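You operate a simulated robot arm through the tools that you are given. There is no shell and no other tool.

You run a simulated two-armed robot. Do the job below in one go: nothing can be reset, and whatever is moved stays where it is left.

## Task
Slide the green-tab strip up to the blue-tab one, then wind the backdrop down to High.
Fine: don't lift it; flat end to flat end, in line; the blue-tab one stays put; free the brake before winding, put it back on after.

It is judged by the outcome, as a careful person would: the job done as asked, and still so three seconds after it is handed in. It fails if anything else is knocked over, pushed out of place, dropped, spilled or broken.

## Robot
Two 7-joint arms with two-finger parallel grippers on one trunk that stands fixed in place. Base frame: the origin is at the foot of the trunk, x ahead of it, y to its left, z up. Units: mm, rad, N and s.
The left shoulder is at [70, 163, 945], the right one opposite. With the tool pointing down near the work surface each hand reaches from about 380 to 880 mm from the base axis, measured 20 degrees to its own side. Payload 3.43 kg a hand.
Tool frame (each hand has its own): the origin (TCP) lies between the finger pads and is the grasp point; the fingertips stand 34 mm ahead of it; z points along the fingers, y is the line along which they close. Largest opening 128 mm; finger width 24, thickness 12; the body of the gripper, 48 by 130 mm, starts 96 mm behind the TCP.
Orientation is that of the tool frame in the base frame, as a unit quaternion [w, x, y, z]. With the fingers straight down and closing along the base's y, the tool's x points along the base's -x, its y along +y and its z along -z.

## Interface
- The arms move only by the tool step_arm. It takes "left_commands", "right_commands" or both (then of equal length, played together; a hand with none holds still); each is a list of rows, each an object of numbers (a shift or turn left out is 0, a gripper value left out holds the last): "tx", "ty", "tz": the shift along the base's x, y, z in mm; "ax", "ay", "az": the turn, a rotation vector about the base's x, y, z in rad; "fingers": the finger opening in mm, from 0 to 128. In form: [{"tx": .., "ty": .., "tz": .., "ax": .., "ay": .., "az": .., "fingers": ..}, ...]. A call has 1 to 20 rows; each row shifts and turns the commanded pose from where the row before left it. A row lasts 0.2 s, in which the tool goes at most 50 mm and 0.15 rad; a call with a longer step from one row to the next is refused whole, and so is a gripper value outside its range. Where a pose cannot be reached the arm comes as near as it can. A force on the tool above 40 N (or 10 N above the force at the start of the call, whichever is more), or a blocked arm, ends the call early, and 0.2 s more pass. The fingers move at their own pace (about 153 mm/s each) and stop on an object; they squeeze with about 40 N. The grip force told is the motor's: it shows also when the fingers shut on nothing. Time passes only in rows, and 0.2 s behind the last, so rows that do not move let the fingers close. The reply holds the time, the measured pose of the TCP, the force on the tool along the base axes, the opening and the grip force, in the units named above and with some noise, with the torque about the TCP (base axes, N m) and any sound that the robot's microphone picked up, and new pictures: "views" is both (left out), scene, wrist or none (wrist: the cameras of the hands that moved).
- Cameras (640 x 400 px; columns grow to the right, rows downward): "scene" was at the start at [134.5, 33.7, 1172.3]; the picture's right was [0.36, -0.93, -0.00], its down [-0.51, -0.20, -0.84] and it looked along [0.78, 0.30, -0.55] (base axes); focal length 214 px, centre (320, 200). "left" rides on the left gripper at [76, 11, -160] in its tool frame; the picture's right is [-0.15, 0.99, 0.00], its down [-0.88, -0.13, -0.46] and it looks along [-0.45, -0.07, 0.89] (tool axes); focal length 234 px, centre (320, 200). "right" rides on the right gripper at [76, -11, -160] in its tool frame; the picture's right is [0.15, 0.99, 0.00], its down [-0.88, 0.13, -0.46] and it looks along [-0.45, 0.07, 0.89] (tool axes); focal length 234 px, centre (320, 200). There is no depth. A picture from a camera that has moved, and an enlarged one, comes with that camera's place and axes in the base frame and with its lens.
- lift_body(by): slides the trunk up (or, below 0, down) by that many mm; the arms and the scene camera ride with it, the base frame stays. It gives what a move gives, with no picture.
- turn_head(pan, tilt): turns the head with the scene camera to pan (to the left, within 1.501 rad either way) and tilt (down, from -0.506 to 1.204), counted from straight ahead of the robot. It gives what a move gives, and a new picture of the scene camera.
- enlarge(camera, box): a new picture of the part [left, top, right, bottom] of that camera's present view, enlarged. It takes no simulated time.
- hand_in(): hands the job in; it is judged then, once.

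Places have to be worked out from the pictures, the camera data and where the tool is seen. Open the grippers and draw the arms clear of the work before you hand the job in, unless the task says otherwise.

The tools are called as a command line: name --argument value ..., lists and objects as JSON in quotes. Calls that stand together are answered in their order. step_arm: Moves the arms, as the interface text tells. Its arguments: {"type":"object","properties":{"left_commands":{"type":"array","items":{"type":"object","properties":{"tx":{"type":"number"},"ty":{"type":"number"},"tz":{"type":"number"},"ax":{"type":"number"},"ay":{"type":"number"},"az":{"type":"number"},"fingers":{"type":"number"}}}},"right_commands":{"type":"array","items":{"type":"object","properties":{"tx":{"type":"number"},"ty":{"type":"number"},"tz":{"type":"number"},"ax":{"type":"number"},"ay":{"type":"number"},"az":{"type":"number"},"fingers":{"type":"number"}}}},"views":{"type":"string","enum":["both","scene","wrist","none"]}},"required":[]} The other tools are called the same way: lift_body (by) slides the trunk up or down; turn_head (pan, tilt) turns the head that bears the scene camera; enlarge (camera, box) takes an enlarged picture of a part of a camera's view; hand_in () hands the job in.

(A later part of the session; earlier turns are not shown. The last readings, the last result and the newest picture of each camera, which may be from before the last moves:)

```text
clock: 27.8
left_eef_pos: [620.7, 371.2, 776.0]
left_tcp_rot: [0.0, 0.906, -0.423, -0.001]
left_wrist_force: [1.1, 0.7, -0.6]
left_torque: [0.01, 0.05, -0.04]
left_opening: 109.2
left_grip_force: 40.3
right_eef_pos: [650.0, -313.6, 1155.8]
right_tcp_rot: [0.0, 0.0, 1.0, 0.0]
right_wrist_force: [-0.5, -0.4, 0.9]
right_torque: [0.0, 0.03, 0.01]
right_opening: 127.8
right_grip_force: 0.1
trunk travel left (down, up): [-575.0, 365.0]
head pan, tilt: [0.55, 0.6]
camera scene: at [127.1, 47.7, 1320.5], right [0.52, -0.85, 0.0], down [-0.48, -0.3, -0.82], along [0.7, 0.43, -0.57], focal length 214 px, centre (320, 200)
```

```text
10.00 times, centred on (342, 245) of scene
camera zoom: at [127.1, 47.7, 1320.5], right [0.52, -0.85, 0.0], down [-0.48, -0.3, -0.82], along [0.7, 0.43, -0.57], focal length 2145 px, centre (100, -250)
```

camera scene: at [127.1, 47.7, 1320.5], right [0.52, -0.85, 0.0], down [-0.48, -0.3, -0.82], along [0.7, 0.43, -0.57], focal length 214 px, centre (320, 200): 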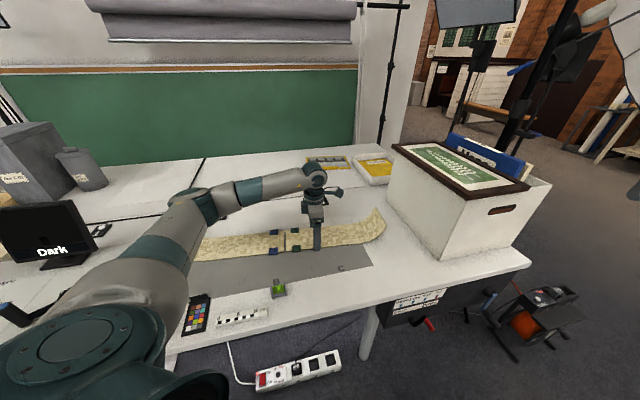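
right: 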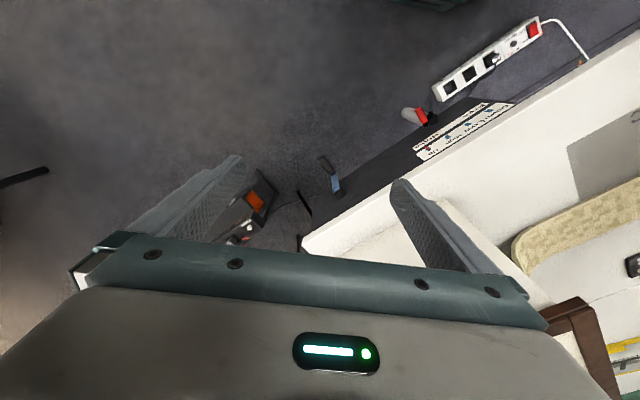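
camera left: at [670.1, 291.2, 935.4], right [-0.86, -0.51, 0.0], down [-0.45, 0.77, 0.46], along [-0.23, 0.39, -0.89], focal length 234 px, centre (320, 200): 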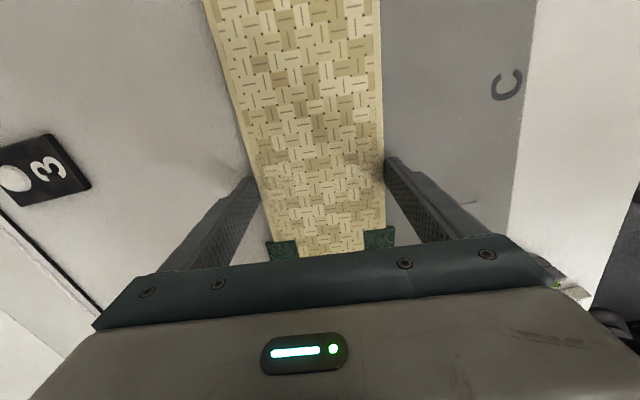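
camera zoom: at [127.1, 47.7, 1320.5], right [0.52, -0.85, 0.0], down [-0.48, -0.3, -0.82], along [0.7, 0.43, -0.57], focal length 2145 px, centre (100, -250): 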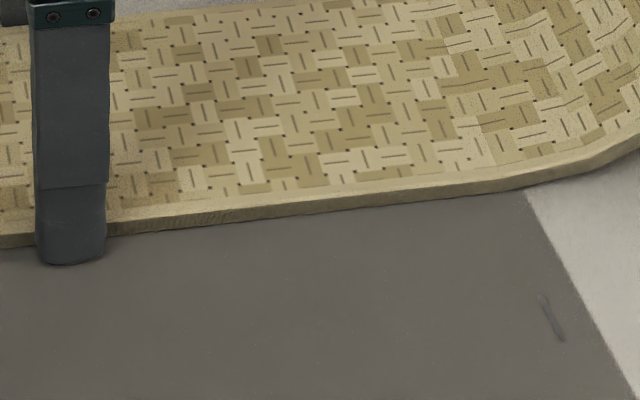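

Yaw now matches to within about 0.3°, the lateral offset is about 0.6 mm, and the gap is about 6.5 mm. I'll close 5 mm more.

step_arm --left_commands '[{"tx": -0.84, "ty": 0.93, "az": 0.001}, {"tx": -0.84, "ty": 0.93, "az": 0.001}, {"tx": -0.84, "ty": 0.93, "az": 0.001}, {"tx": -0.84, "ty": 0.93, "az": 0.001}, {}, {}]' --views "scene"

enlarge --camera "scene" --box '[260, 220, 324, 260]'

enlarge --camera "scene" --box '[276, 225, 300, 240]'

enlarge --camera "scene" --box '[272, 240, 296, 255]'

```text
clock: 29.2
left_eef_pos: [617.9, 374.2, 775.2]
left_tcp_rot: [0.001, 0.907, -0.421, 0.0]
left_wrist_force: [-0.7, -0.2, 0.1]
left_torque: [0.1, 0.11, -0.02]
left_opening: 109.2
left_grip_force: 40.1
right_eef_pos: [649.7, -313.9, 1156.0]
right_tcp_rot: [0.0, 0.0, 1.0, 0.0]
right_wrist_force: [-0.4, -0.1, 0.0]
right_torque: [0.0, -0.01, -0.01]
right_opening: 128.1
right_grip_force: 0.1
trunk travel left (down, up): [-575.0, 365.0]
head pan, tilt: [0.55, 0.6]
camera scene: at [127.2, 47.7, 1320.5], right [0.52, -0.85, 0.0], down [-0.48, -0.3, -0.82], along [0.7, 0.43, -0.57], focal length 214 px, centre (320, 200)
```

scene: 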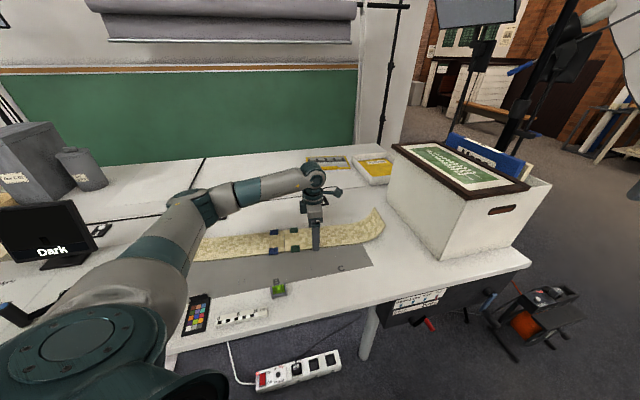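

```text
10.00 times, centred on (292, 240) of scene
camera zoom: at [127.2, 47.7, 1320.5], right [0.52, -0.85, 0.0], down [-0.48, -0.3, -0.82], along [0.7, 0.43, -0.57], focal length 2145 px, centre (600, -200)
```

zoom: 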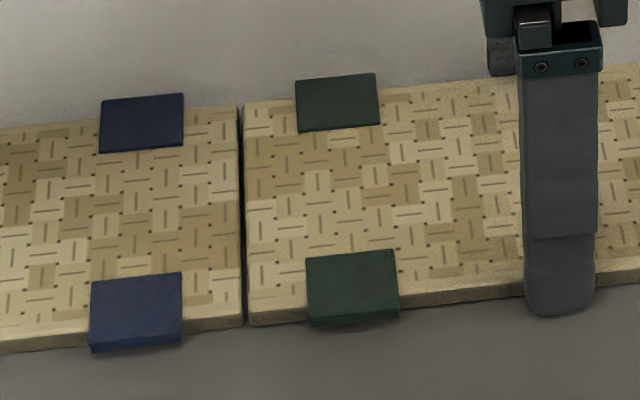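

```text
16.00 times, centred on (288, 232) of scene
camera zoom: at [127.2, 47.7, 1320.5], right [0.52, -0.85, 0.0], down [-0.48, -0.3, -0.82], along [0.7, 0.43, -0.57], focal length 3432 px, centre (832, -320)
```

zoom: 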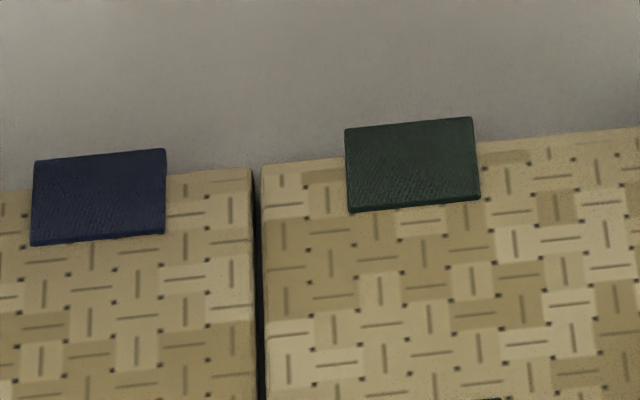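

```text
16.00 times, centred on (284, 248) of scene
camera zoom: at [127.2, 47.7, 1320.5], right [0.52, -0.85, 0.0], down [-0.48, -0.3, -0.82], along [0.7, 0.43, -0.57], focal length 3432 px, centre (896, -560)
```

zoom: 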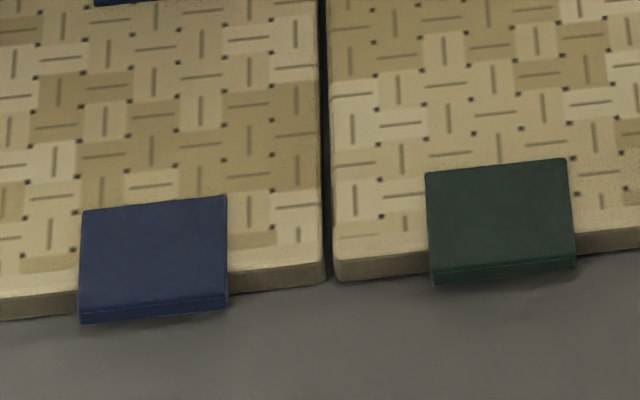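

The gap is now about 2 mm and even along its width, and the ends are parallel. I'll close it in sub-millimetre steps.

step_arm --left_commands '[{"tx": -0.38, "ty": 0.26}, {"tx": -0.38, "ty": 0.26}, {"tx": -0.38, "ty": 0.26}, {"tx": -0.3, "ty": 0.2}, {}, {}]' --views "none"

enlarge --camera "scene" --box '[276, 225, 300, 240]'

enlarge --camera "scene" --box '[272, 240, 296, 255]'

```text
clock: 30.6
left_eef_pos: [615.0, 377.8, 774.4]
left_tcp_rot: [0.001, 0.907, -0.421, -0.001]
left_wrist_force: [1.5, -0.1, 1.6]
left_torque: [0.12, 0.08, -0.06]
left_opening: 109.3
left_grip_force: 39.7
right_eef_pos: [649.5, -313.6, 1155.0]
right_tcp_rot: [0.001, 0.001, 1.0, -0.001]
right_wrist_force: [-0.1, 0.1, 0.1]
right_torque: [0.01, 0.01, 0.0]
right_opening: 128.2
right_grip_force: 0.0
trunk travel left (down, up): [-575.0, 365.0]
head pan, tilt: [0.55, 0.6]
```

```text
16.00 times, centred on (288, 232) of scene
camera zoom: at [127.3, 47.5, 1320.5], right [0.52, -0.85, 0.0], down [-0.48, -0.3, -0.82], along [0.7, 0.43, -0.57], focal length 3432 px, centre (832, -320)
```

zoom: 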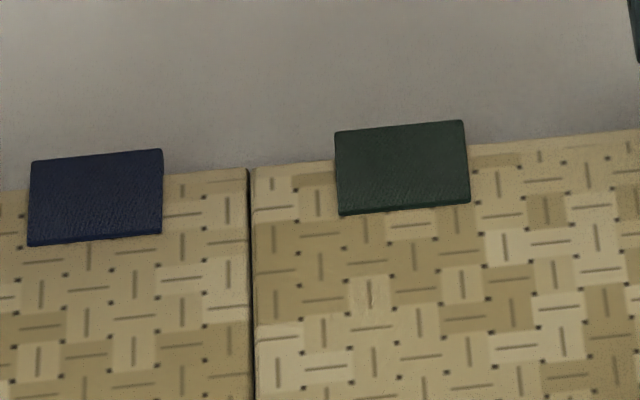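

```text
16.00 times, centred on (284, 248) of scene
camera zoom: at [127.3, 47.5, 1320.5], right [0.52, -0.85, 0.0], down [-0.48, -0.3, -0.82], along [0.7, 0.43, -0.57], focal length 3432 px, centre (896, -560)
```

zoom: 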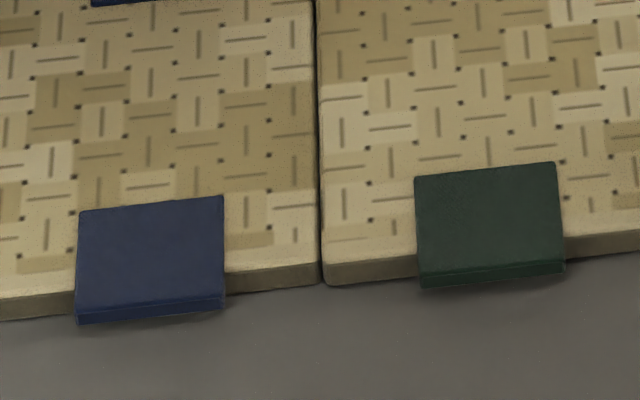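

The ends now appear to touch with only a hairline between them. I'll check whether the blue strip stayed put by comparing it against fixed marks.

enlarge --camera "scene" --box '[210, 190, 370, 290]'

enlarge --camera "scene" --box '[260, 220, 324, 260]'

enlarge --camera "scene" --box '[200, 230, 264, 270]'

```text
4.00 times, centred on (290, 240) of scene
camera zoom: at [127.3, 47.5, 1320.5], right [0.52, -0.85, 0.0], down [-0.48, -0.3, -0.82], along [0.7, 0.43, -0.57], focal length 858 px, centre (440, 40)
```

zoom: 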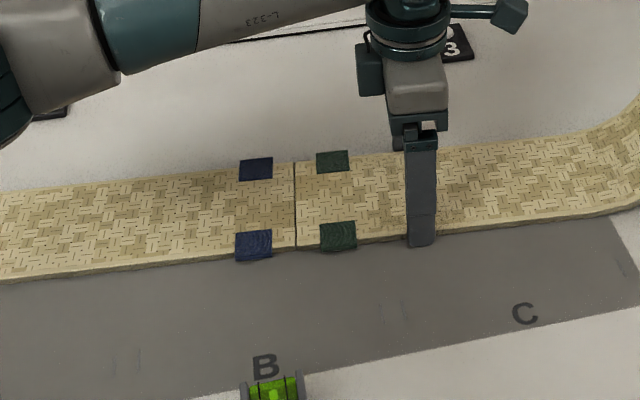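

```text
10.00 times, centred on (292, 240) of scene
camera zoom: at [127.3, 47.5, 1320.5], right [0.52, -0.85, 0.0], down [-0.48, -0.3, -0.82], along [0.7, 0.43, -0.57], focal length 2145 px, centre (600, -200)
```

zoom: 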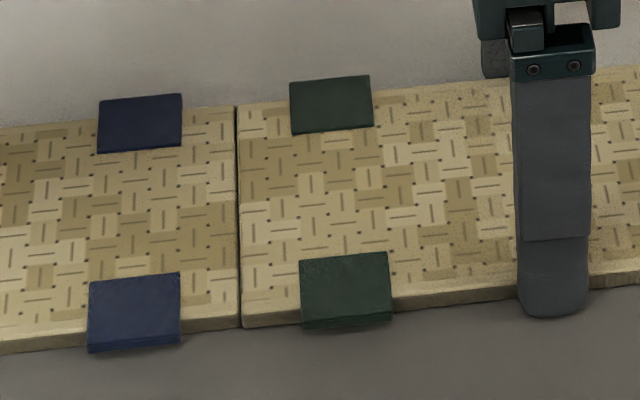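

```text
10.00 times, centred on (232, 250) of scene
camera zoom: at [127.3, 47.5, 1320.5], right [0.52, -0.85, 0.0], down [-0.48, -0.3, -0.82], along [0.7, 0.43, -0.57], focal length 2145 px, centre (1200, -300)
```

zoom: 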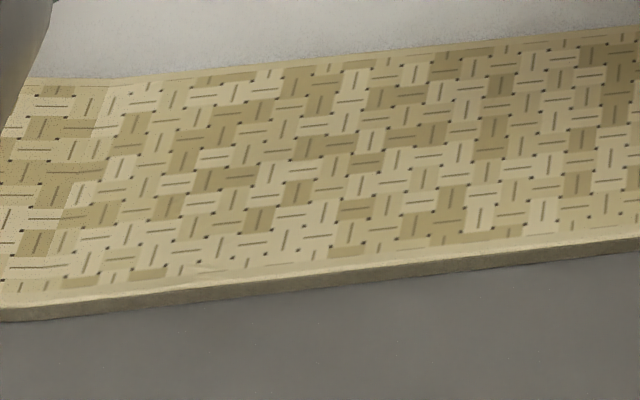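

Contact is made; the blue strip shifted less than 1 mm against the "B" mark and the edges are in line. I'll release gently and lift straight up.

step_arm --left_commands '[{"fingers": 112}, {"fingers": 116}, {"fingers": 122}, {"fingers": 128}, {}, {"tz": 10}, {"tz": 25}, {"tz": 40}, {"tz": 40}]' --views "both"

enlarge --camera "scene" --box '[260, 220, 324, 260]'

enlarge --camera "scene" --box '[210, 190, 370, 290]'

```text
clock: 32.6
left_eef_pos: [615.3, 376.4, 892.9]
left_tcp_rot: [0.001, 0.907, -0.421, -0.001]
left_wrist_force: [-0.3, -0.1, 0.2]
left_torque: [0.02, -0.01, 0.0]
left_opening: 127.9
left_grip_force: 0.1
right_eef_pos: [650.3, -314.8, 1155.3]
right_tcp_rot: [0.001, 0.0, 1.0, 0.0]
right_wrist_force: [-0.6, 0.0, 0.3]
right_torque: [0.0, 0.01, 0.0]
right_opening: 128.0
right_grip_force: 0.1
trunk travel left (down, up): [-575.0, 365.0]
head pan, tilt: [0.55, 0.6]
camera scene: at [126.6, 47.0, 1320.5], right [0.52, -0.85, 0.0], down [-0.48, -0.29, -0.83], along [0.7, 0.43, -0.56], focal length 214 px, centre (320, 200)
camera left: at [654.8, 311.8, 1052.9], right [-0.85, -0.53, 0.0], down [-0.47, 0.76, 0.46], along [-0.24, 0.39, -0.89], focal length 234 px, centre (320, 200)
```

scene: 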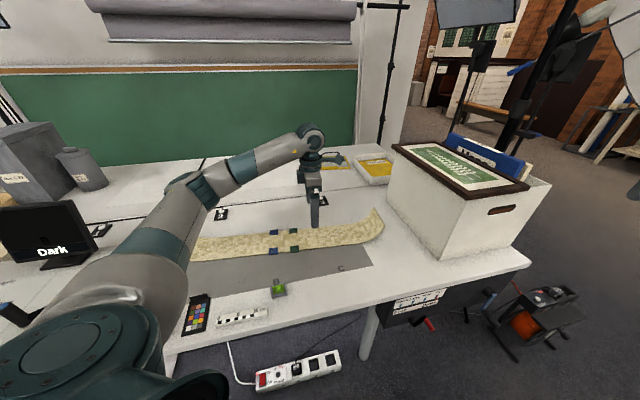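
left: 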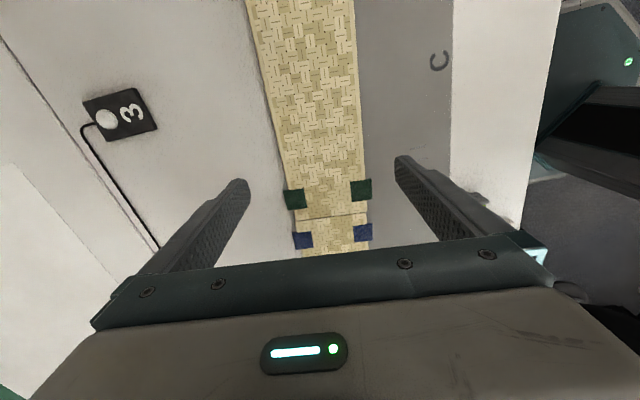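

```text
10.00 times, centred on (292, 240) of scene
camera zoom: at [126.6, 47.0, 1320.5], right [0.52, -0.85, 0.0], down [-0.48, -0.29, -0.83], along [0.7, 0.43, -0.56], focal length 2145 px, centre (600, -200)
```

zoom: 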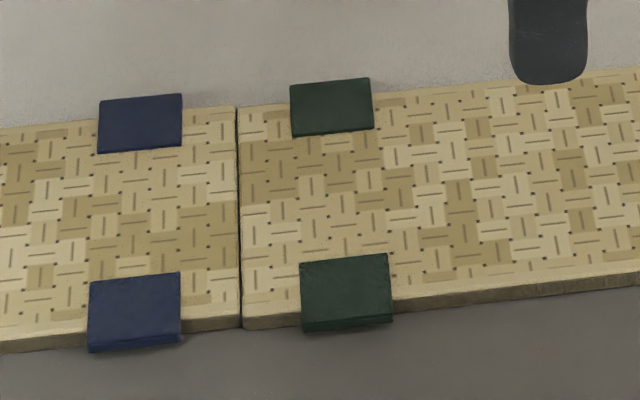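

```text
4.00 times, centred on (290, 240) of scene
camera zoom: at [126.6, 47.0, 1320.5], right [0.52, -0.85, 0.0], down [-0.48, -0.29, -0.83], along [0.7, 0.43, -0.56], focal length 858 px, centre (440, 40)
```

zoom: 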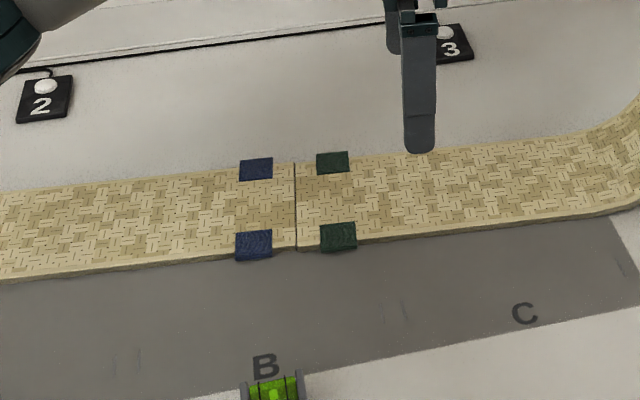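

The strips are now joined and in line. Next I'll park the left hand high and clear of the table so I can lower the trunk for the winch.

step_arm --left_commands '[{"tz": 45}, {"tz": 45}, {"tz": 45, "ty": -10}, {"tz": 45, "ty": -20}, {"tz": 45, "ty": -20}, {"ty": -30, "tz": 30}, {"ty": -30, "tx": -10}, {"ty": -30, "tx": -10}]' --views "scene"

turn_head --pan 0.0 --tilt 0.7

```text
clock: 34.4
left_eef_pos: [596.0, 231.4, 1143.9]
left_tcp_rot: [0.0, 0.907, -0.42, -0.001]
left_wrist_force: [-0.6, -0.2, 1.3]
left_torque: [0.03, -0.01, -0.04]
left_opening: 128.1
left_grip_force: 0.0
right_eef_pos: [650.1, -313.7, 1156.6]
right_tcp_rot: [0.0, 0.0, 1.0, 0.001]
right_wrist_force: [0.1, 0.4, -0.4]
right_torque: [0.02, 0.0, -0.03]
right_opening: 127.8
right_grip_force: 0.1
trunk travel left (down, up): [-575.0, 365.0]
head pan, tilt: [0.55, 0.6]
camera scene: at [126.9, 46.2, 1320.6], right [0.52, -0.85, 0.0], down [-0.48, -0.29, -0.83], along [0.7, 0.43, -0.56], focal length 214 px, centre (320, 200)
```

scene: 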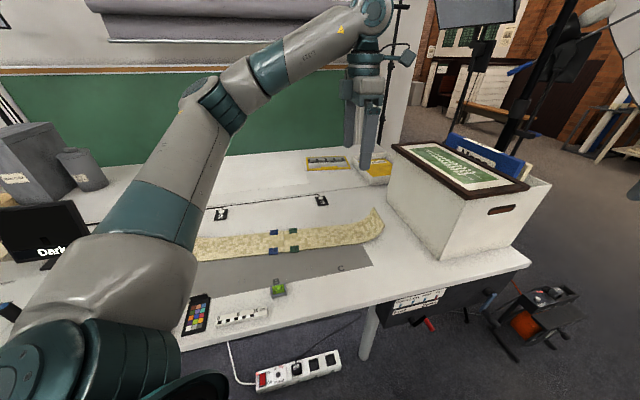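

```text
clock: 35.4
left_eef_pos: [598.2, 234.2, 1143.8]
left_tcp_rot: [0.001, 0.907, -0.422, 0.0]
left_wrist_force: [-0.2, -0.2, 0.3]
left_torque: [0.02, -0.01, -0.02]
left_opening: 128.0
left_grip_force: 0.0
right_eef_pos: [649.8, -312.9, 1156.5]
right_tcp_rot: [0.0, 0.0, 1.0, 0.0]
right_wrist_force: [-0.2, 0.2, 0.2]
right_torque: [-0.04, 0.0, 0.03]
right_opening: 127.8
right_grip_force: 0.2
trunk travel left (down, up): [-575.0, 365.0]
head pan, tilt: [0.0, 0.7]
camera scene: at [136.6, 1.3, 1311.9], right [0.0, -1.0, 0.0], down [-0.64, 0.0, -0.76], along [0.76, 0.0, -0.64], focal length 214 px, centre (320, 200)
```

scene: 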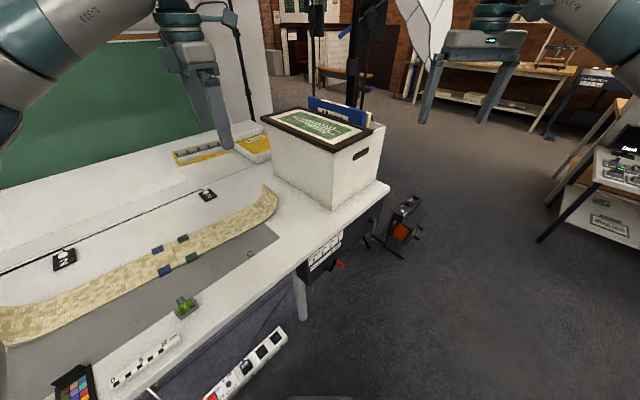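

The left hand is parked high. I'll lower the trunk 200 mm so the right arm can reach the winch handles and the camera gets a lower view.

lift_body --by -200

turn_head --pan -0.2 --tilt 0.6

enlarge --camera "scene" --box '[180, 170, 340, 270]'

```text
clock: 37.6
left_eef_pos: [597.2, 234.2, 943.7]
left_tcp_rot: [0.0, 0.907, -0.421, 0.0]
left_wrist_force: [0.2, 0.1, -0.3]
left_torque: [-0.02, -0.02, -0.01]
left_opening: 127.8
left_grip_force: 0.1
right_eef_pos: [650.0, -314.5, 955.9]
right_tcp_rot: [0.001, 0.001, 1.0, 0.001]
right_wrist_force: [-0.3, -0.5, -0.1]
right_torque: [-0.01, -0.01, -0.02]
right_opening: 127.8
right_grip_force: 0.0
trunk travel left (down, up): [-375.0, 565.0]
head pan, tilt: [0.0, 0.7]
```

```text
clock: 38.3
left_eef_pos: [597.2, 234.1, 943.2]
left_tcp_rot: [0.001, 0.907, -0.421, 0.001]
left_wrist_force: [-1.3, -1.2, 0.9]
left_torque: [0.01, -0.03, 0.0]
left_opening: 127.9
left_grip_force: 0.0
right_eef_pos: [650.4, -314.6, 956.5]
right_tcp_rot: [-0.001, -0.001, 1.0, 0.0]
right_wrist_force: [1.0, 0.5, -1.7]
right_torque: [0.02, 0.03, 0.01]
right_opening: 127.9
right_grip_force: 0.0
trunk travel left (down, up): [-375.0, 565.0]
head pan, tilt: [-0.201, 0.6]
camera scene: at [138.2, -16.2, 1120.5], right [-0.2, -0.98, 0.0], down [-0.55, 0.11, -0.82], along [0.81, -0.16, -0.57], focal length 214 px, centre (320, 200)
```

scene: 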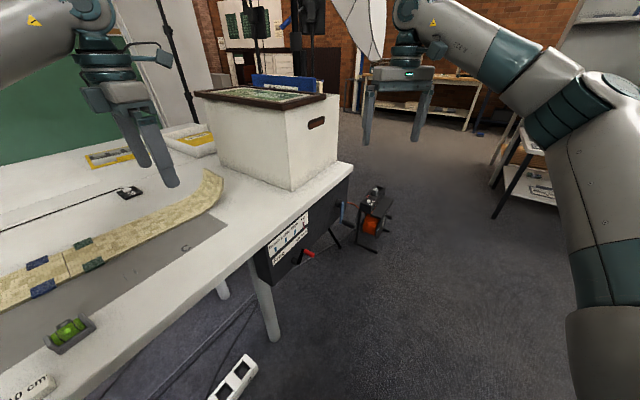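

```text
4.00 times, centred on (260, 220) of scene
camera zoom: at [138.2, -16.2, 1120.5], right [-0.2, -0.98, 0.0], down [-0.55, 0.11, -0.82], along [0.81, -0.16, -0.57], focal length 858 px, centre (560, 120)
```

zoom: 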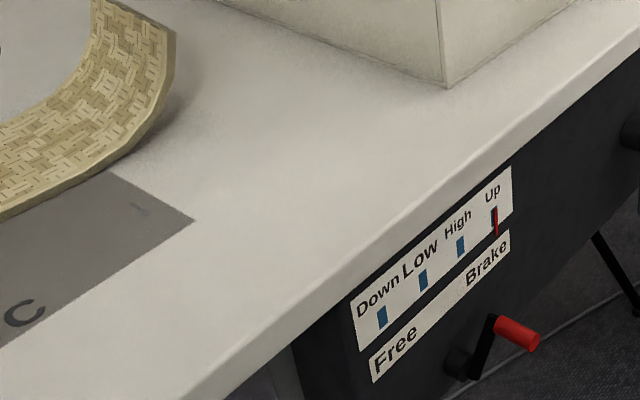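

The brake hub is at about (621,-31,549). Its red peg tip is at about (610,-90,573), with the arm up-right at roughly 35° and about 42 mm long. I'll turn the right hand by -135° so its camera ends up on top, then pitch it toward the panel.

step_arm --right_commands '[{"az": -0.14, "tx": -10, "ty": -6}, {"az": -0.14, "tx": -10, "ty": -6}, {"az": -0.14, "tx": -10, "ty": -6}, {"az": -0.14, "tx": -10, "ty": -6}, {"az": -0.14, "tx": -10, "ty": -6}, {"az": -0.14, "tx": -10, "ty": -6}, {"az": -0.14, "tx": -10, "ty": -6}, {"az": -0.14, "tx": -10, "ty": -6}, {"az": -0.14, "tx": -10, "ty": -6}, {"az": -0.14, "tx": -10, "ty": -6}, {"az": -0.14}, {"az": -0.14}, {"az": -0.14}, {"az": -0.14}, {"az": -0.14}, {"az": -0.14}, {"az": -0.116}]' --views "both"

```text
clock: 41.9
left_eef_pos: [596.6, 234.1, 943.5]
left_tcp_rot: [0.001, 0.907, -0.422, 0.0]
left_wrist_force: [-0.1, 0.0, -0.8]
left_torque: [0.02, -0.03, -0.02]
left_opening: 127.9
left_grip_force: 0.1
right_eef_pos: [549.5, -372.0, 956.5]
right_tcp_rot: [0.0, 0.924, 0.382, -0.001]
right_wrist_force: [0.8, -0.1, 0.0]
right_torque: [0.01, -0.01, 0.03]
right_opening: 127.8
right_grip_force: 0.0
trunk travel left (down, up): [-375.0, 565.0]
head pan, tilt: [-0.201, 0.6]
camera scene: at [138.3, -16.3, 1120.5], right [-0.2, -0.98, 0.0], down [-0.55, 0.11, -0.82], along [0.81, -0.16, -0.57], focal length 214 px, centre (320, 200)
camera right: at [595.8, -312.1, 1115.4], right [0.8, -0.6, 0.0], down [-0.53, -0.71, 0.46], along [-0.27, -0.37, -0.89], focal length 234 px, centre (320, 200)
```

scene: 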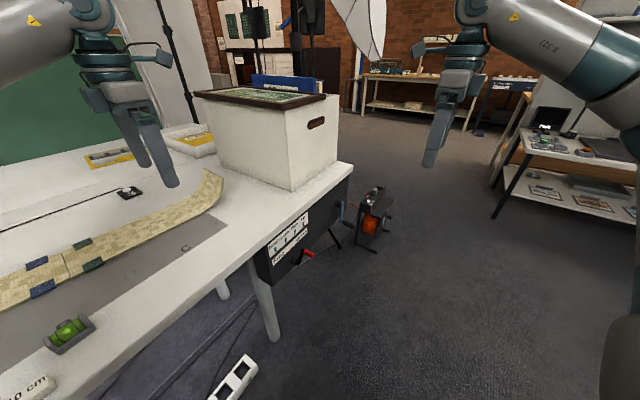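
right: 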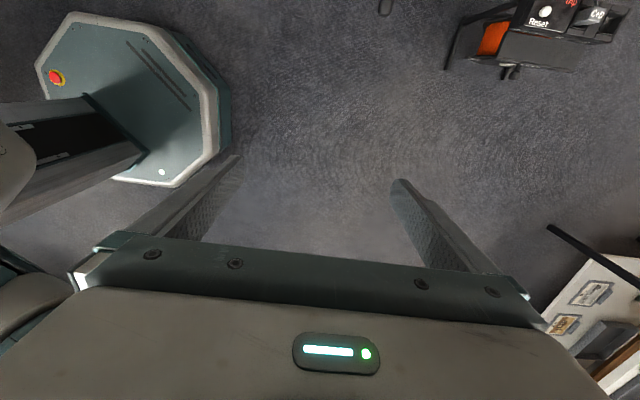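

Yaw is in place. Now I'll pitch the tool toward the panel by about 45° while lowering.

step_arm --right_commands '[{"ax": 0.0926, "ay": -0.0926, "tz": -25}, {"ax": 0.0926, "ay": -0.0926, "tz": -25}, {"ax": 0.0926, "ay": -0.0926, "tz": -25}, {"ax": 0.0926, "ay": -0.0926, "tz": -25}, {"ax": 0.0926, "ay": -0.0926, "tz": -25}, {"ax": 0.0926, "ay": -0.0926, "tz": -25}]' --views "both"

```text
clock: 43.3
left_eef_pos: [596.0, 233.8, 944.5]
left_tcp_rot: [-0.001, 0.907, -0.421, 0.0]
left_wrist_force: [-0.7, -0.8, 0.0]
left_torque: [-0.01, 0.0, -0.02]
left_opening: 127.8
left_grip_force: 0.2
right_eef_pos: [548.7, -373.4, 806.9]
right_tcp_rot: [-0.146, 0.853, 0.354, 0.354]
right_wrist_force: [-0.5, 0.5, 1.2]
right_torque: [-0.02, 0.04, 0.01]
right_opening: 128.1
right_grip_force: 0.0
trunk travel left (down, up): [-375.0, 565.0]
head pan, tilt: [-0.201, 0.6]
camera scene: at [137.7, -16.7, 1120.7], right [-0.2, -0.98, 0.0], down [-0.55, 0.11, -0.83], along [0.81, -0.16, -0.56], focal length 214 px, centre (320, 200)
camera right: at [498.4, -407.8, 972.5], right [0.77, -0.63, 0.1], down [-0.57, -0.76, -0.3], along [0.27, 0.17, -0.95], focal length 234 px, centre (320, 200)
```

scene: 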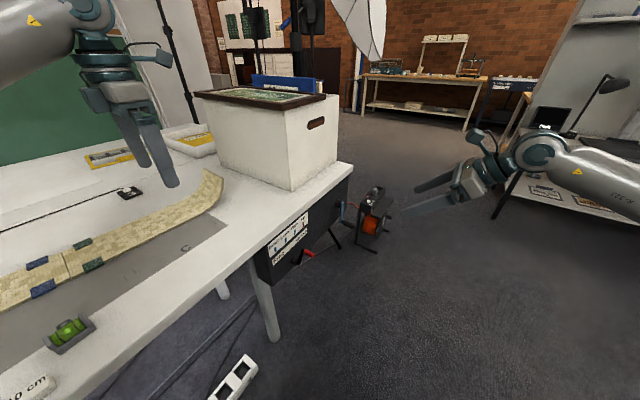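
right: 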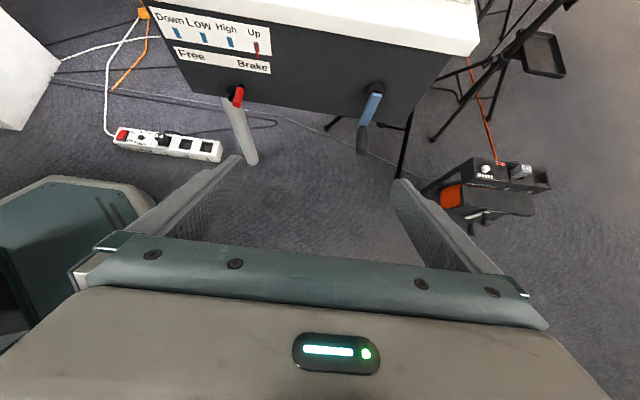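

The wrist view shows the panel, the red brake peg and the blue crank (the grey cylinder is the table leg). I'll finish pitching to horizontal and move in front of the brake with standoff.

step_arm --right_commands '[{"ax": 0.0694, "ay": -0.0694, "tx": -6, "ty": 20, "tz": -26}, {"ax": 0.0694, "ay": -0.0694, "tx": -6, "ty": 20, "tz": -26}, {"ax": 0.0694, "ay": -0.0694, "tx": -6, "ty": 20, "tz": -26}, {"ax": 0.0694, "ay": -0.0694, "tx": -6, "ty": 20, "tz": -26}, {"ax": 0.0694, "ay": -0.0694, "tx": -6, "ty": 20, "tz": -26}, {"ax": 0.0694, "ay": -0.0694, "tx": -6, "ty": 20, "tz": -26}, {"ax": 0.0694, "ay": -0.0694, "tx": -6, "ty": 20, "tz": -26}, {"ax": 0.0694, "ay": -0.0694, "tx": -6, "ty": 20, "tz": -26}]' --views "both"

```text
clock: 45.1
left_eef_pos: [596.0, 233.9, 944.7]
left_tcp_rot: [0.001, 0.907, -0.422, -0.001]
left_wrist_force: [0.1, -0.4, -0.9]
left_torque: [0.0, 0.0, 0.0]
left_opening: 127.5
left_grip_force: 0.1
right_eef_pos: [501.3, -212.2, 597.5]
right_tcp_rot: [-0.27, 0.653, 0.27, 0.654]
right_wrist_force: [-0.2, -0.3, -0.3]
right_torque: [-0.01, 0.0, 0.0]
right_opening: 127.8
right_grip_force: 0.1
trunk travel left (down, up): [-375.0, 565.0]
head pan, tilt: [-0.201, 0.6]
camera scene: at [138.2, -16.6, 1120.6], right [-0.2, -0.98, 0.0], down [-0.55, 0.11, -0.82], along [0.81, -0.16, -0.57], focal length 214 px, centre (320, 200)
camera right: at [380.9, -318.5, 673.4], right [0.7, -0.7, 0.15], down [-0.23, -0.41, -0.88], along [0.68, 0.58, -0.45], focal length 234 px, centre (320, 200)
```

scene: 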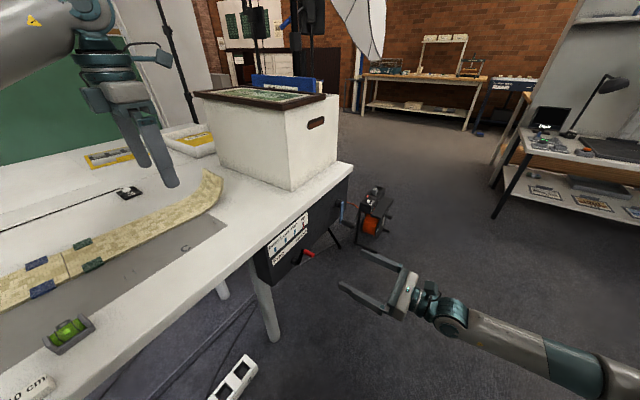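
right: 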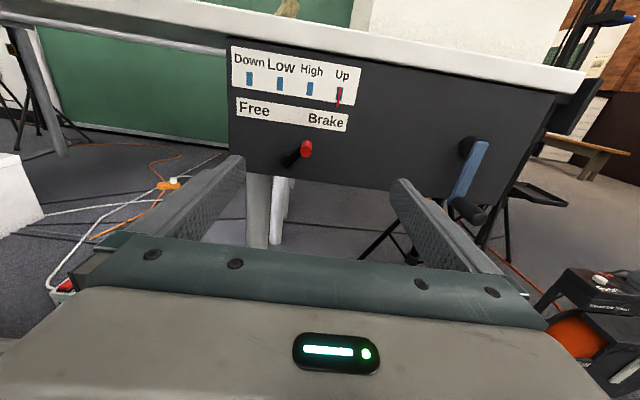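

The tool is horizontal, facing the panel, camera on top. I'll enlarge the brake and crank for precise positions.

enlarge --camera "right" --box '[220, 40, 380, 200]'

enlarge --camera "right" --box '[400, 80, 560, 240]'

enlarge --camera "scene" --box '[240, 190, 360, 280]'

```text
2.50 times, centred on (300, 120) of right
camera zoom: at [380.9, -318.5, 673.4], right [0.7, -0.7, 0.15], down [-0.23, -0.41, -0.88], along [0.68, 0.58, -0.45], focal length 585 px, centre (370, 400)
```

zoom: 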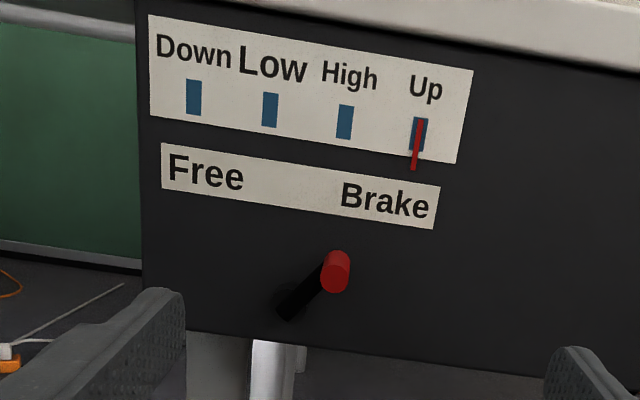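

```text
2.50 times, centred on (480, 160) of right
camera zoom: at [380.9, -318.5, 673.4], right [0.7, -0.7, 0.15], down [-0.23, -0.41, -0.88], along [0.68, 0.58, -0.45], focal length 585 px, centre (-80, 300)
```

zoom: 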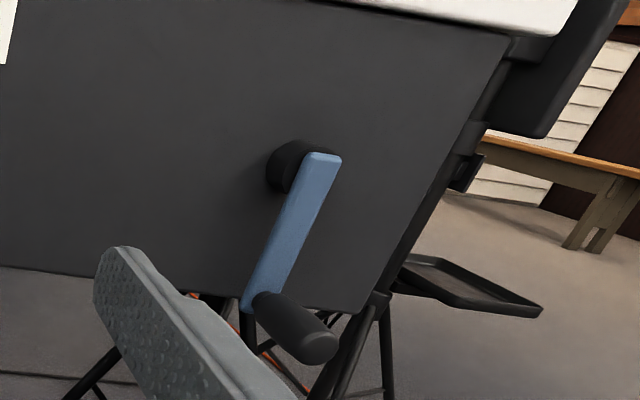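

```text
4.44 times, centred on (300, 235) of scene
camera zoom: at [138.2, -16.6, 1120.6], right [-0.2, -0.98, 0.0], down [-0.55, 0.11, -0.82], along [0.81, -0.16, -0.57], focal length 953 px, centre (409, 44)
```

zoom: 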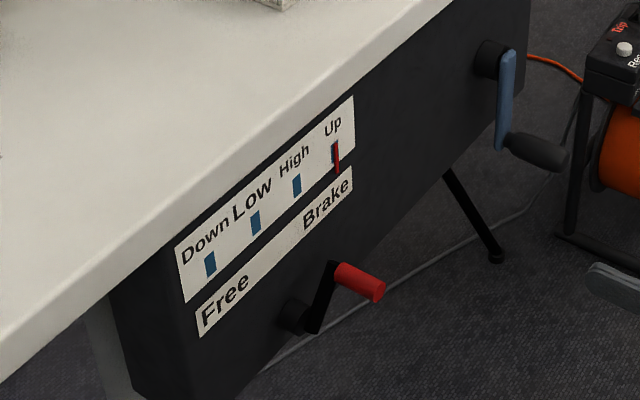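

The panel plane is about 421 mm deep along the tool direction and the peg tip about 361 mm. I'll approach to roughly 30 mm short of the peg, centred on it, then re-measure.

step_arm --right_commands '[{"tx": 13.4, "ty": 18.4, "tz": -4}, {"tx": 13.4, "ty": 18.4, "tz": -4}, {"tx": 13.4, "ty": 18.4, "tz": -4}, {"tx": 13.4, "ty": 18.4, "tz": -3}, {}]' --views "both"

enlarge --camera "right" --box '[220, 40, 420, 200]'

enlarge --camera "scene" --box '[240, 210, 340, 285]'

```text
clock: 46.3
left_eef_pos: [597.1, 234.0, 943.8]
left_tcp_rot: [0.001, 0.907, -0.421, 0.0]
left_wrist_force: [0.0, 0.3, -0.7]
left_torque: [0.01, 0.03, 0.01]
left_opening: 127.9
left_grip_force: 0.0
right_eef_pos: [556.3, -139.6, 584.4]
right_tcp_rot: [-0.27, 0.654, 0.27, 0.653]
right_wrist_force: [-0.6, 0.0, -0.3]
right_torque: [-0.01, 0.03, 0.0]
right_opening: 127.9
right_grip_force: 0.1
trunk travel left (down, up): [-375.0, 565.0]
head pan, tilt: [-0.201, 0.6]
camera scene: at [138.1, -16.3, 1120.5], right [-0.2, -0.98, 0.0], down [-0.55, 0.11, -0.82], along [0.81, -0.16, -0.57], focal length 214 px, centre (320, 200)
camera right: at [434.5, -244.9, 659.3], right [0.7, -0.7, 0.15], down [-0.23, -0.41, -0.88], along [0.68, 0.58, -0.45], focal length 234 px, centre (320, 200)
```

scene: 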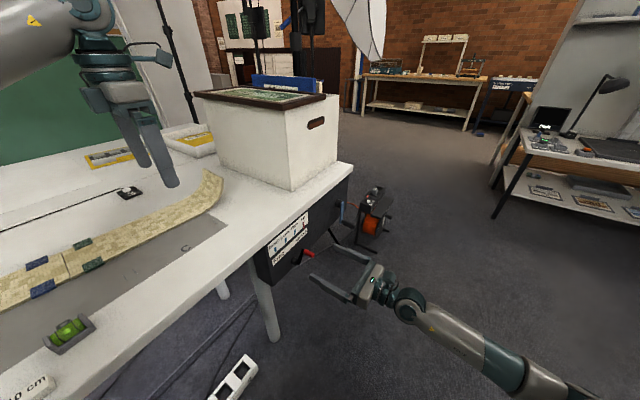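
right: 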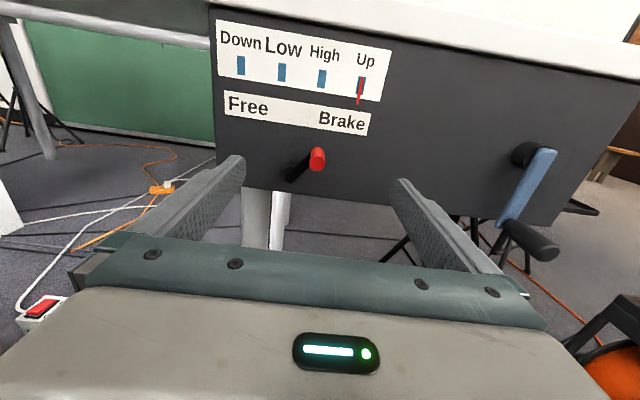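

```text
2.50 times, centred on (320, 120) of right
camera zoom: at [434.5, -244.9, 659.3], right [0.7, -0.7, 0.15], down [-0.23, -0.41, -0.88], along [0.68, 0.58, -0.45], focal length 585 px, centre (320, 400)
```

zoom: 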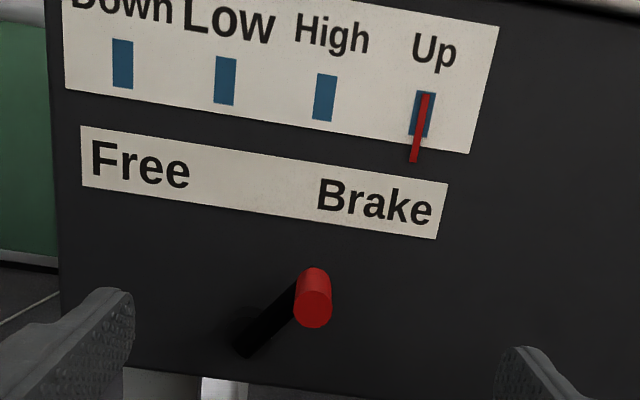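

```text
5.33 times, centred on (290, 248) of scene
camera zoom: at [138.1, -16.3, 1120.5], right [-0.2, -0.98, 0.0], down [-0.55, 0.11, -0.82], along [0.81, -0.16, -0.57], focal length 1144 px, centre (480, -53)
```

zoom: 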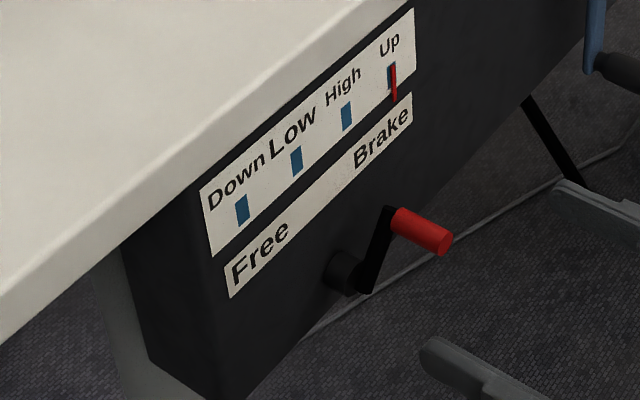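

The peg tip refines to (603,-89,585) and the lever arm is about 51 mm at roughly 58° above right. I'll move in so the fingers straddle the peg without reaching the lever arm.

step_arm --right_commands '[{"tx": 10.6, "ty": 11.6}, {"tx": 10.6, "ty": 11.6}, {"tx": 10.6, "ty": 11.6}, {"tx": 10.6, "ty": 11.6}, {}]' --views "both"

enlarge --camera "scene" --box '[240, 210, 340, 285]'

```text
clock: 47.5
left_eef_pos: [597.4, 234.1, 944.5]
left_tcp_rot: [0.001, 0.907, -0.421, 0.0]
left_wrist_force: [0.2, -0.7, 0.0]
left_torque: [-0.02, -0.01, 0.04]
left_opening: 127.8
left_grip_force: 0.0
right_eef_pos: [598.7, -93.5, 581.9]
right_tcp_rot: [-0.27, 0.653, 0.271, 0.654]
right_wrist_force: [0.0, 0.3, 0.7]
right_torque: [0.01, -0.02, 0.01]
right_opening: 128.2
right_grip_force: 0.1
trunk travel left (down, up): [-375.0, 565.0]
head pan, tilt: [-0.201, 0.6]
camera scene: at [138.1, -16.3, 1120.5], right [-0.2, -0.98, 0.0], down [-0.55, 0.11, -0.82], along [0.81, -0.16, -0.57], focal length 214 px, centre (320, 200)
camera right: at [477.5, -198.7, 658.4], right [0.7, -0.7, 0.15], down [-0.23, -0.41, -0.88], along [0.68, 0.58, -0.45], focal length 234 px, centre (320, 200)
```

scene: 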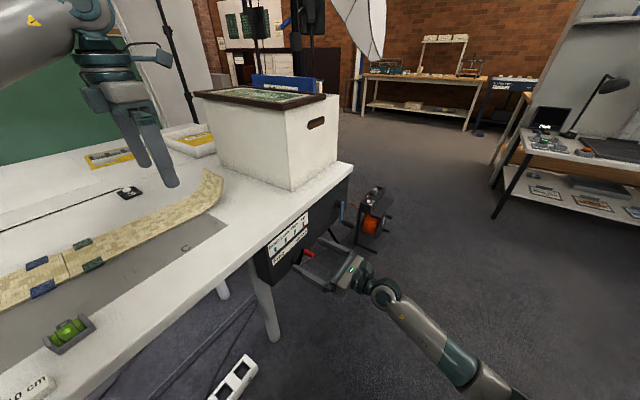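
right: 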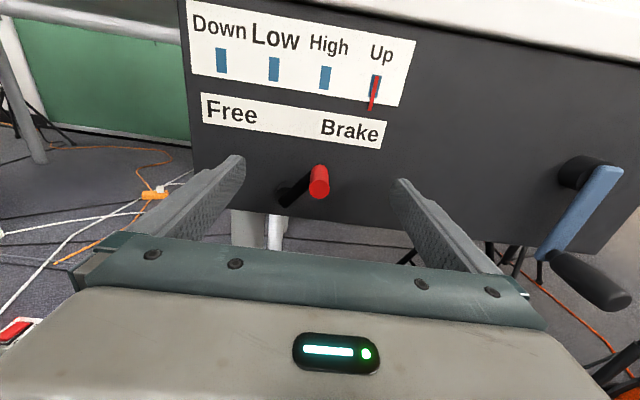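

```text
5.33 times, centred on (290, 248) of scene
camera zoom: at [138.1, -16.3, 1120.5], right [-0.2, -0.98, 0.0], down [-0.55, 0.11, -0.82], along [0.81, -0.16, -0.57], focal length 1144 px, centre (480, -53)
```

zoom: 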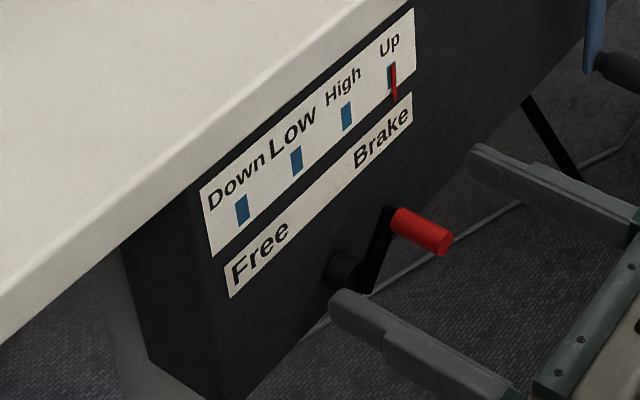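

The peg is centred between the fingers laterally and about 3 mm above centre. I'll raise 3 mm and close on it.

step_arm --right_commands '[{"tz": 3, "fingers": 70}, {"fingers": 40}, {"fingers": 24}, {"fingers": 8}, {}, {}]' --views "both"

enlarge --camera "scene" --box '[240, 210, 340, 285]'

```text
clock: 48.9
left_eef_pos: [597.2, 234.1, 943.4]
left_tcp_rot: [0.001, 0.907, -0.421, 0.0]
left_wrist_force: [0.6, -0.1, 0.3]
left_torque: [0.02, 0.02, -0.02]
left_opening: 128.2
left_grip_force: 0.1
right_eef_pos: [597.8, -92.7, 585.9]
right_tcp_rot: [-0.271, 0.653, 0.271, 0.653]
right_wrist_force: [-4.2, 3.9, -0.7]
right_torque: [0.17, -0.07, 0.04]
right_opening: 15.3
right_grip_force: 45.8
trunk travel left (down, up): [-375.0, 565.0]
head pan, tilt: [-0.201, 0.6]
camera scene: at [137.7, -16.0, 1120.6], right [-0.2, -0.98, 0.0], down [-0.55, 0.11, -0.83], along [0.81, -0.16, -0.56], focal length 214 px, centre (320, 200)
camera right: at [476.9, -198.5, 661.4], right [0.7, -0.7, 0.15], down [-0.23, -0.41, -0.88], along [0.68, 0.58, -0.45], focal length 234 px, centre (320, 200)
```

scene: 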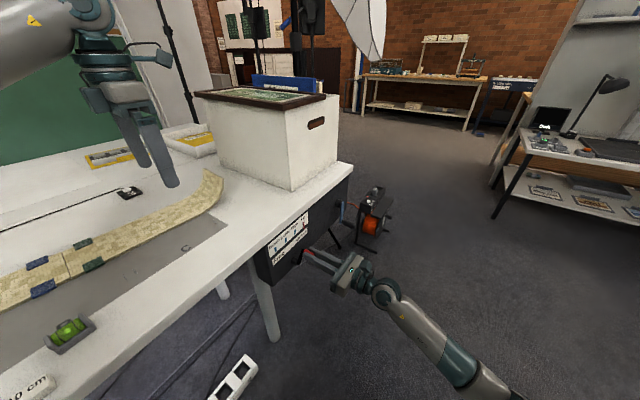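
right: 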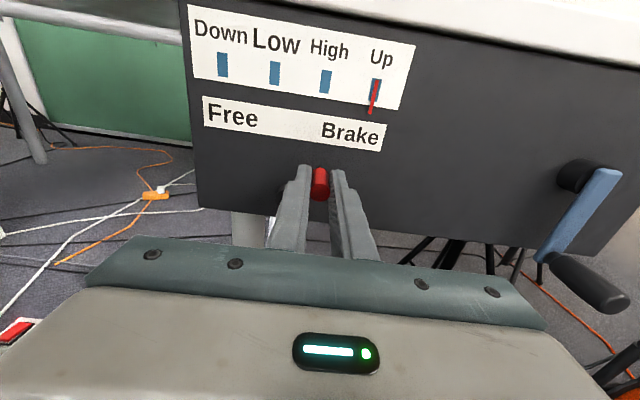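

```text
5.33 times, centred on (290, 248) of scene
camera zoom: at [137.7, -16.0, 1120.6], right [-0.2, -0.98, 0.0], down [-0.55, 0.11, -0.83], along [0.81, -0.16, -0.56], focal length 1144 px, centre (480, -53)
```

zoom: 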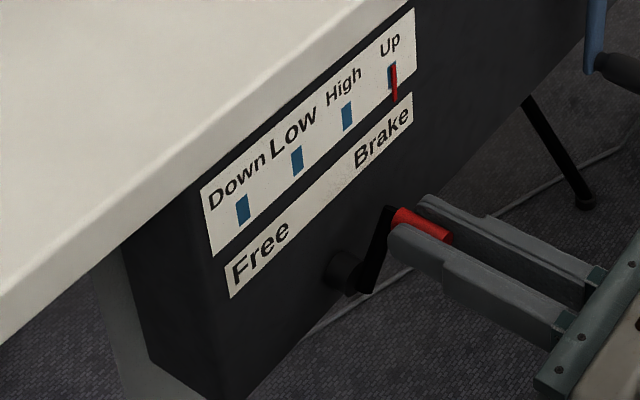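

I have the red peg at 15 mm width. I'll swing it left along its arc in small steps toward Free and watch the forces.

step_arm --right_commands '[{"tx": -3.32, "ty": 3.32, "tz": 2.5}, {"tx": -3.54, "ty": 3.54, "tz": 2.0}, {"tx": -3.6, "ty": 3.6, "tz": 1.5}, {"tx": -3.75, "ty": 3.75, "tz": 0.9}, {"tx": -4.38, "ty": 4.38, "tz": 0.4}, {}]' --views "both"

enlarge --camera "scene" --box '[240, 210, 340, 285]'

```text
clock: 50.3
left_eef_pos: [596.4, 233.8, 943.4]
left_tcp_rot: [0.0, 0.907, -0.42, 0.001]
left_wrist_force: [1.0, -0.5, 0.4]
left_torque: [0.0, 0.01, -0.01]
left_opening: 128.0
left_grip_force: 0.1
right_eef_pos: [578.4, -74.1, 596.0]
right_tcp_rot: [-0.271, 0.653, 0.271, 0.654]
right_wrist_force: [0.7, -8.0, 8.0]
right_torque: [0.18, -0.53, -0.05]
right_opening: 15.5
right_grip_force: 44.6
trunk travel left (down, up): [-375.0, 565.0]
head pan, tilt: [-0.201, 0.6]
camera scene: at [137.4, -16.8, 1120.6], right [-0.2, -0.98, 0.0], down [-0.55, 0.11, -0.83], along [0.81, -0.16, -0.56], focal length 214 px, centre (320, 200)
camera right: at [457.8, -179.7, 669.6], right [0.7, -0.7, 0.15], down [-0.23, -0.41, -0.88], along [0.68, 0.58, -0.45], focal length 234 px, centre (320, 200)
```

scene: 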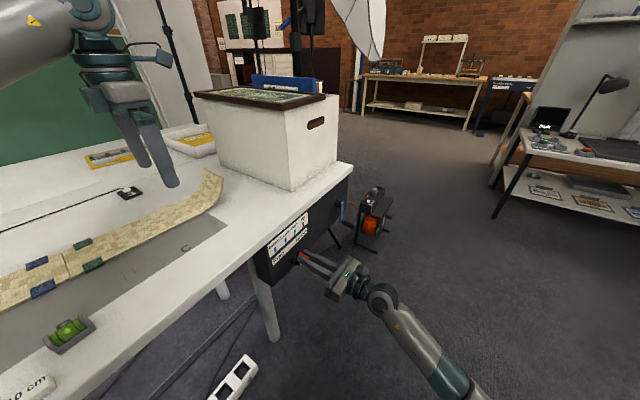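
right: 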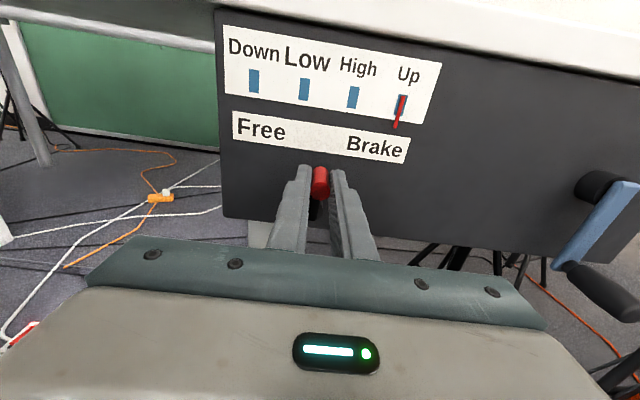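

```text
5.33 times, centred on (290, 248) of scene
camera zoom: at [137.4, -16.8, 1120.6], right [-0.2, -0.98, 0.0], down [-0.55, 0.11, -0.83], along [0.81, -0.16, -0.56], focal length 1144 px, centre (480, -53)
```

zoom: 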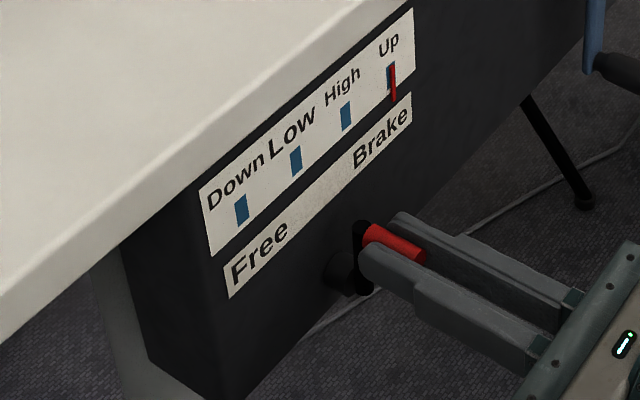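

The lever is now near vertical with modest force; the peg sits slightly higher than my arc. I'll continue to the left, raising my commanded arc by 2 mm.

step_arm --right_commands '[{"tz": 2.0}, {"tx": -3.5, "ty": 3.5, "tz": 0.2}, {"tx": -3.5, "ty": 3.5, "tz": -0.3}, {"tx": -3.5, "ty": 3.5, "tz": -0.8}, {}]' --views "none"

enlarge --camera "scene" --box '[240, 210, 340, 285]'

enlarge --camera "right" --box '[220, 80, 420, 240]'

```text
clock: 51.5
left_eef_pos: [597.2, 234.2, 941.7]
left_tcp_rot: [0.001, 0.907, -0.421, 0.001]
left_wrist_force: [-0.9, 1.0, -0.3]
left_torque: [0.03, 0.02, 0.02]
left_opening: 128.2
left_grip_force: 0.1
right_eef_pos: [568.8, -64.2, 594.6]
right_tcp_rot: [-0.271, 0.653, 0.271, 0.653]
right_wrist_force: [-0.1, -6.3, -0.6]
right_torque: [-0.05, -0.24, -0.15]
right_opening: 15.2
right_grip_force: 44.9
trunk travel left (down, up): [-375.0, 565.0]
head pan, tilt: [-0.201, 0.6]
```

```text
5.33 times, centred on (290, 248) of scene
camera zoom: at [138.2, -16.6, 1120.5], right [-0.2, -0.98, 0.0], down [-0.55, 0.11, -0.82], along [0.81, -0.16, -0.57], focal length 1144 px, centre (480, -53)
```

zoom: 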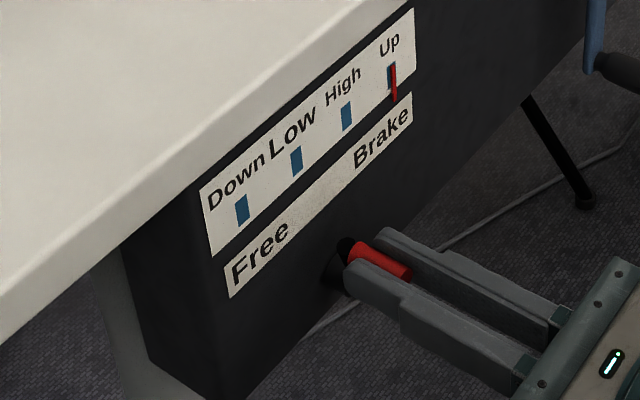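

```text
2.50 times, centred on (320, 160) of right
camera zoom: at [447.9, -169.4, 670.0], right [0.7, -0.7, 0.15], down [-0.23, -0.41, -0.88], along [0.68, 0.58, -0.45], focal length 585 px, centre (320, 300)
```

zoom: 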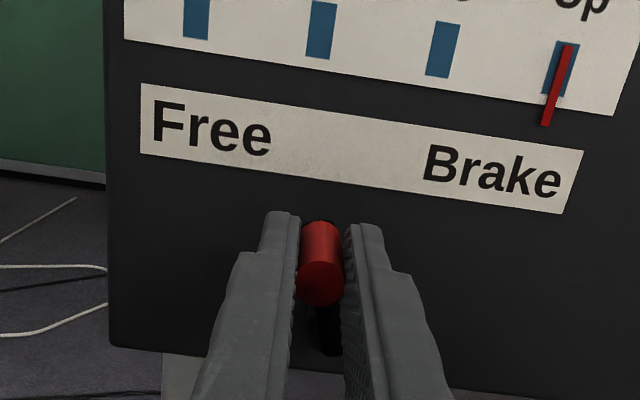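

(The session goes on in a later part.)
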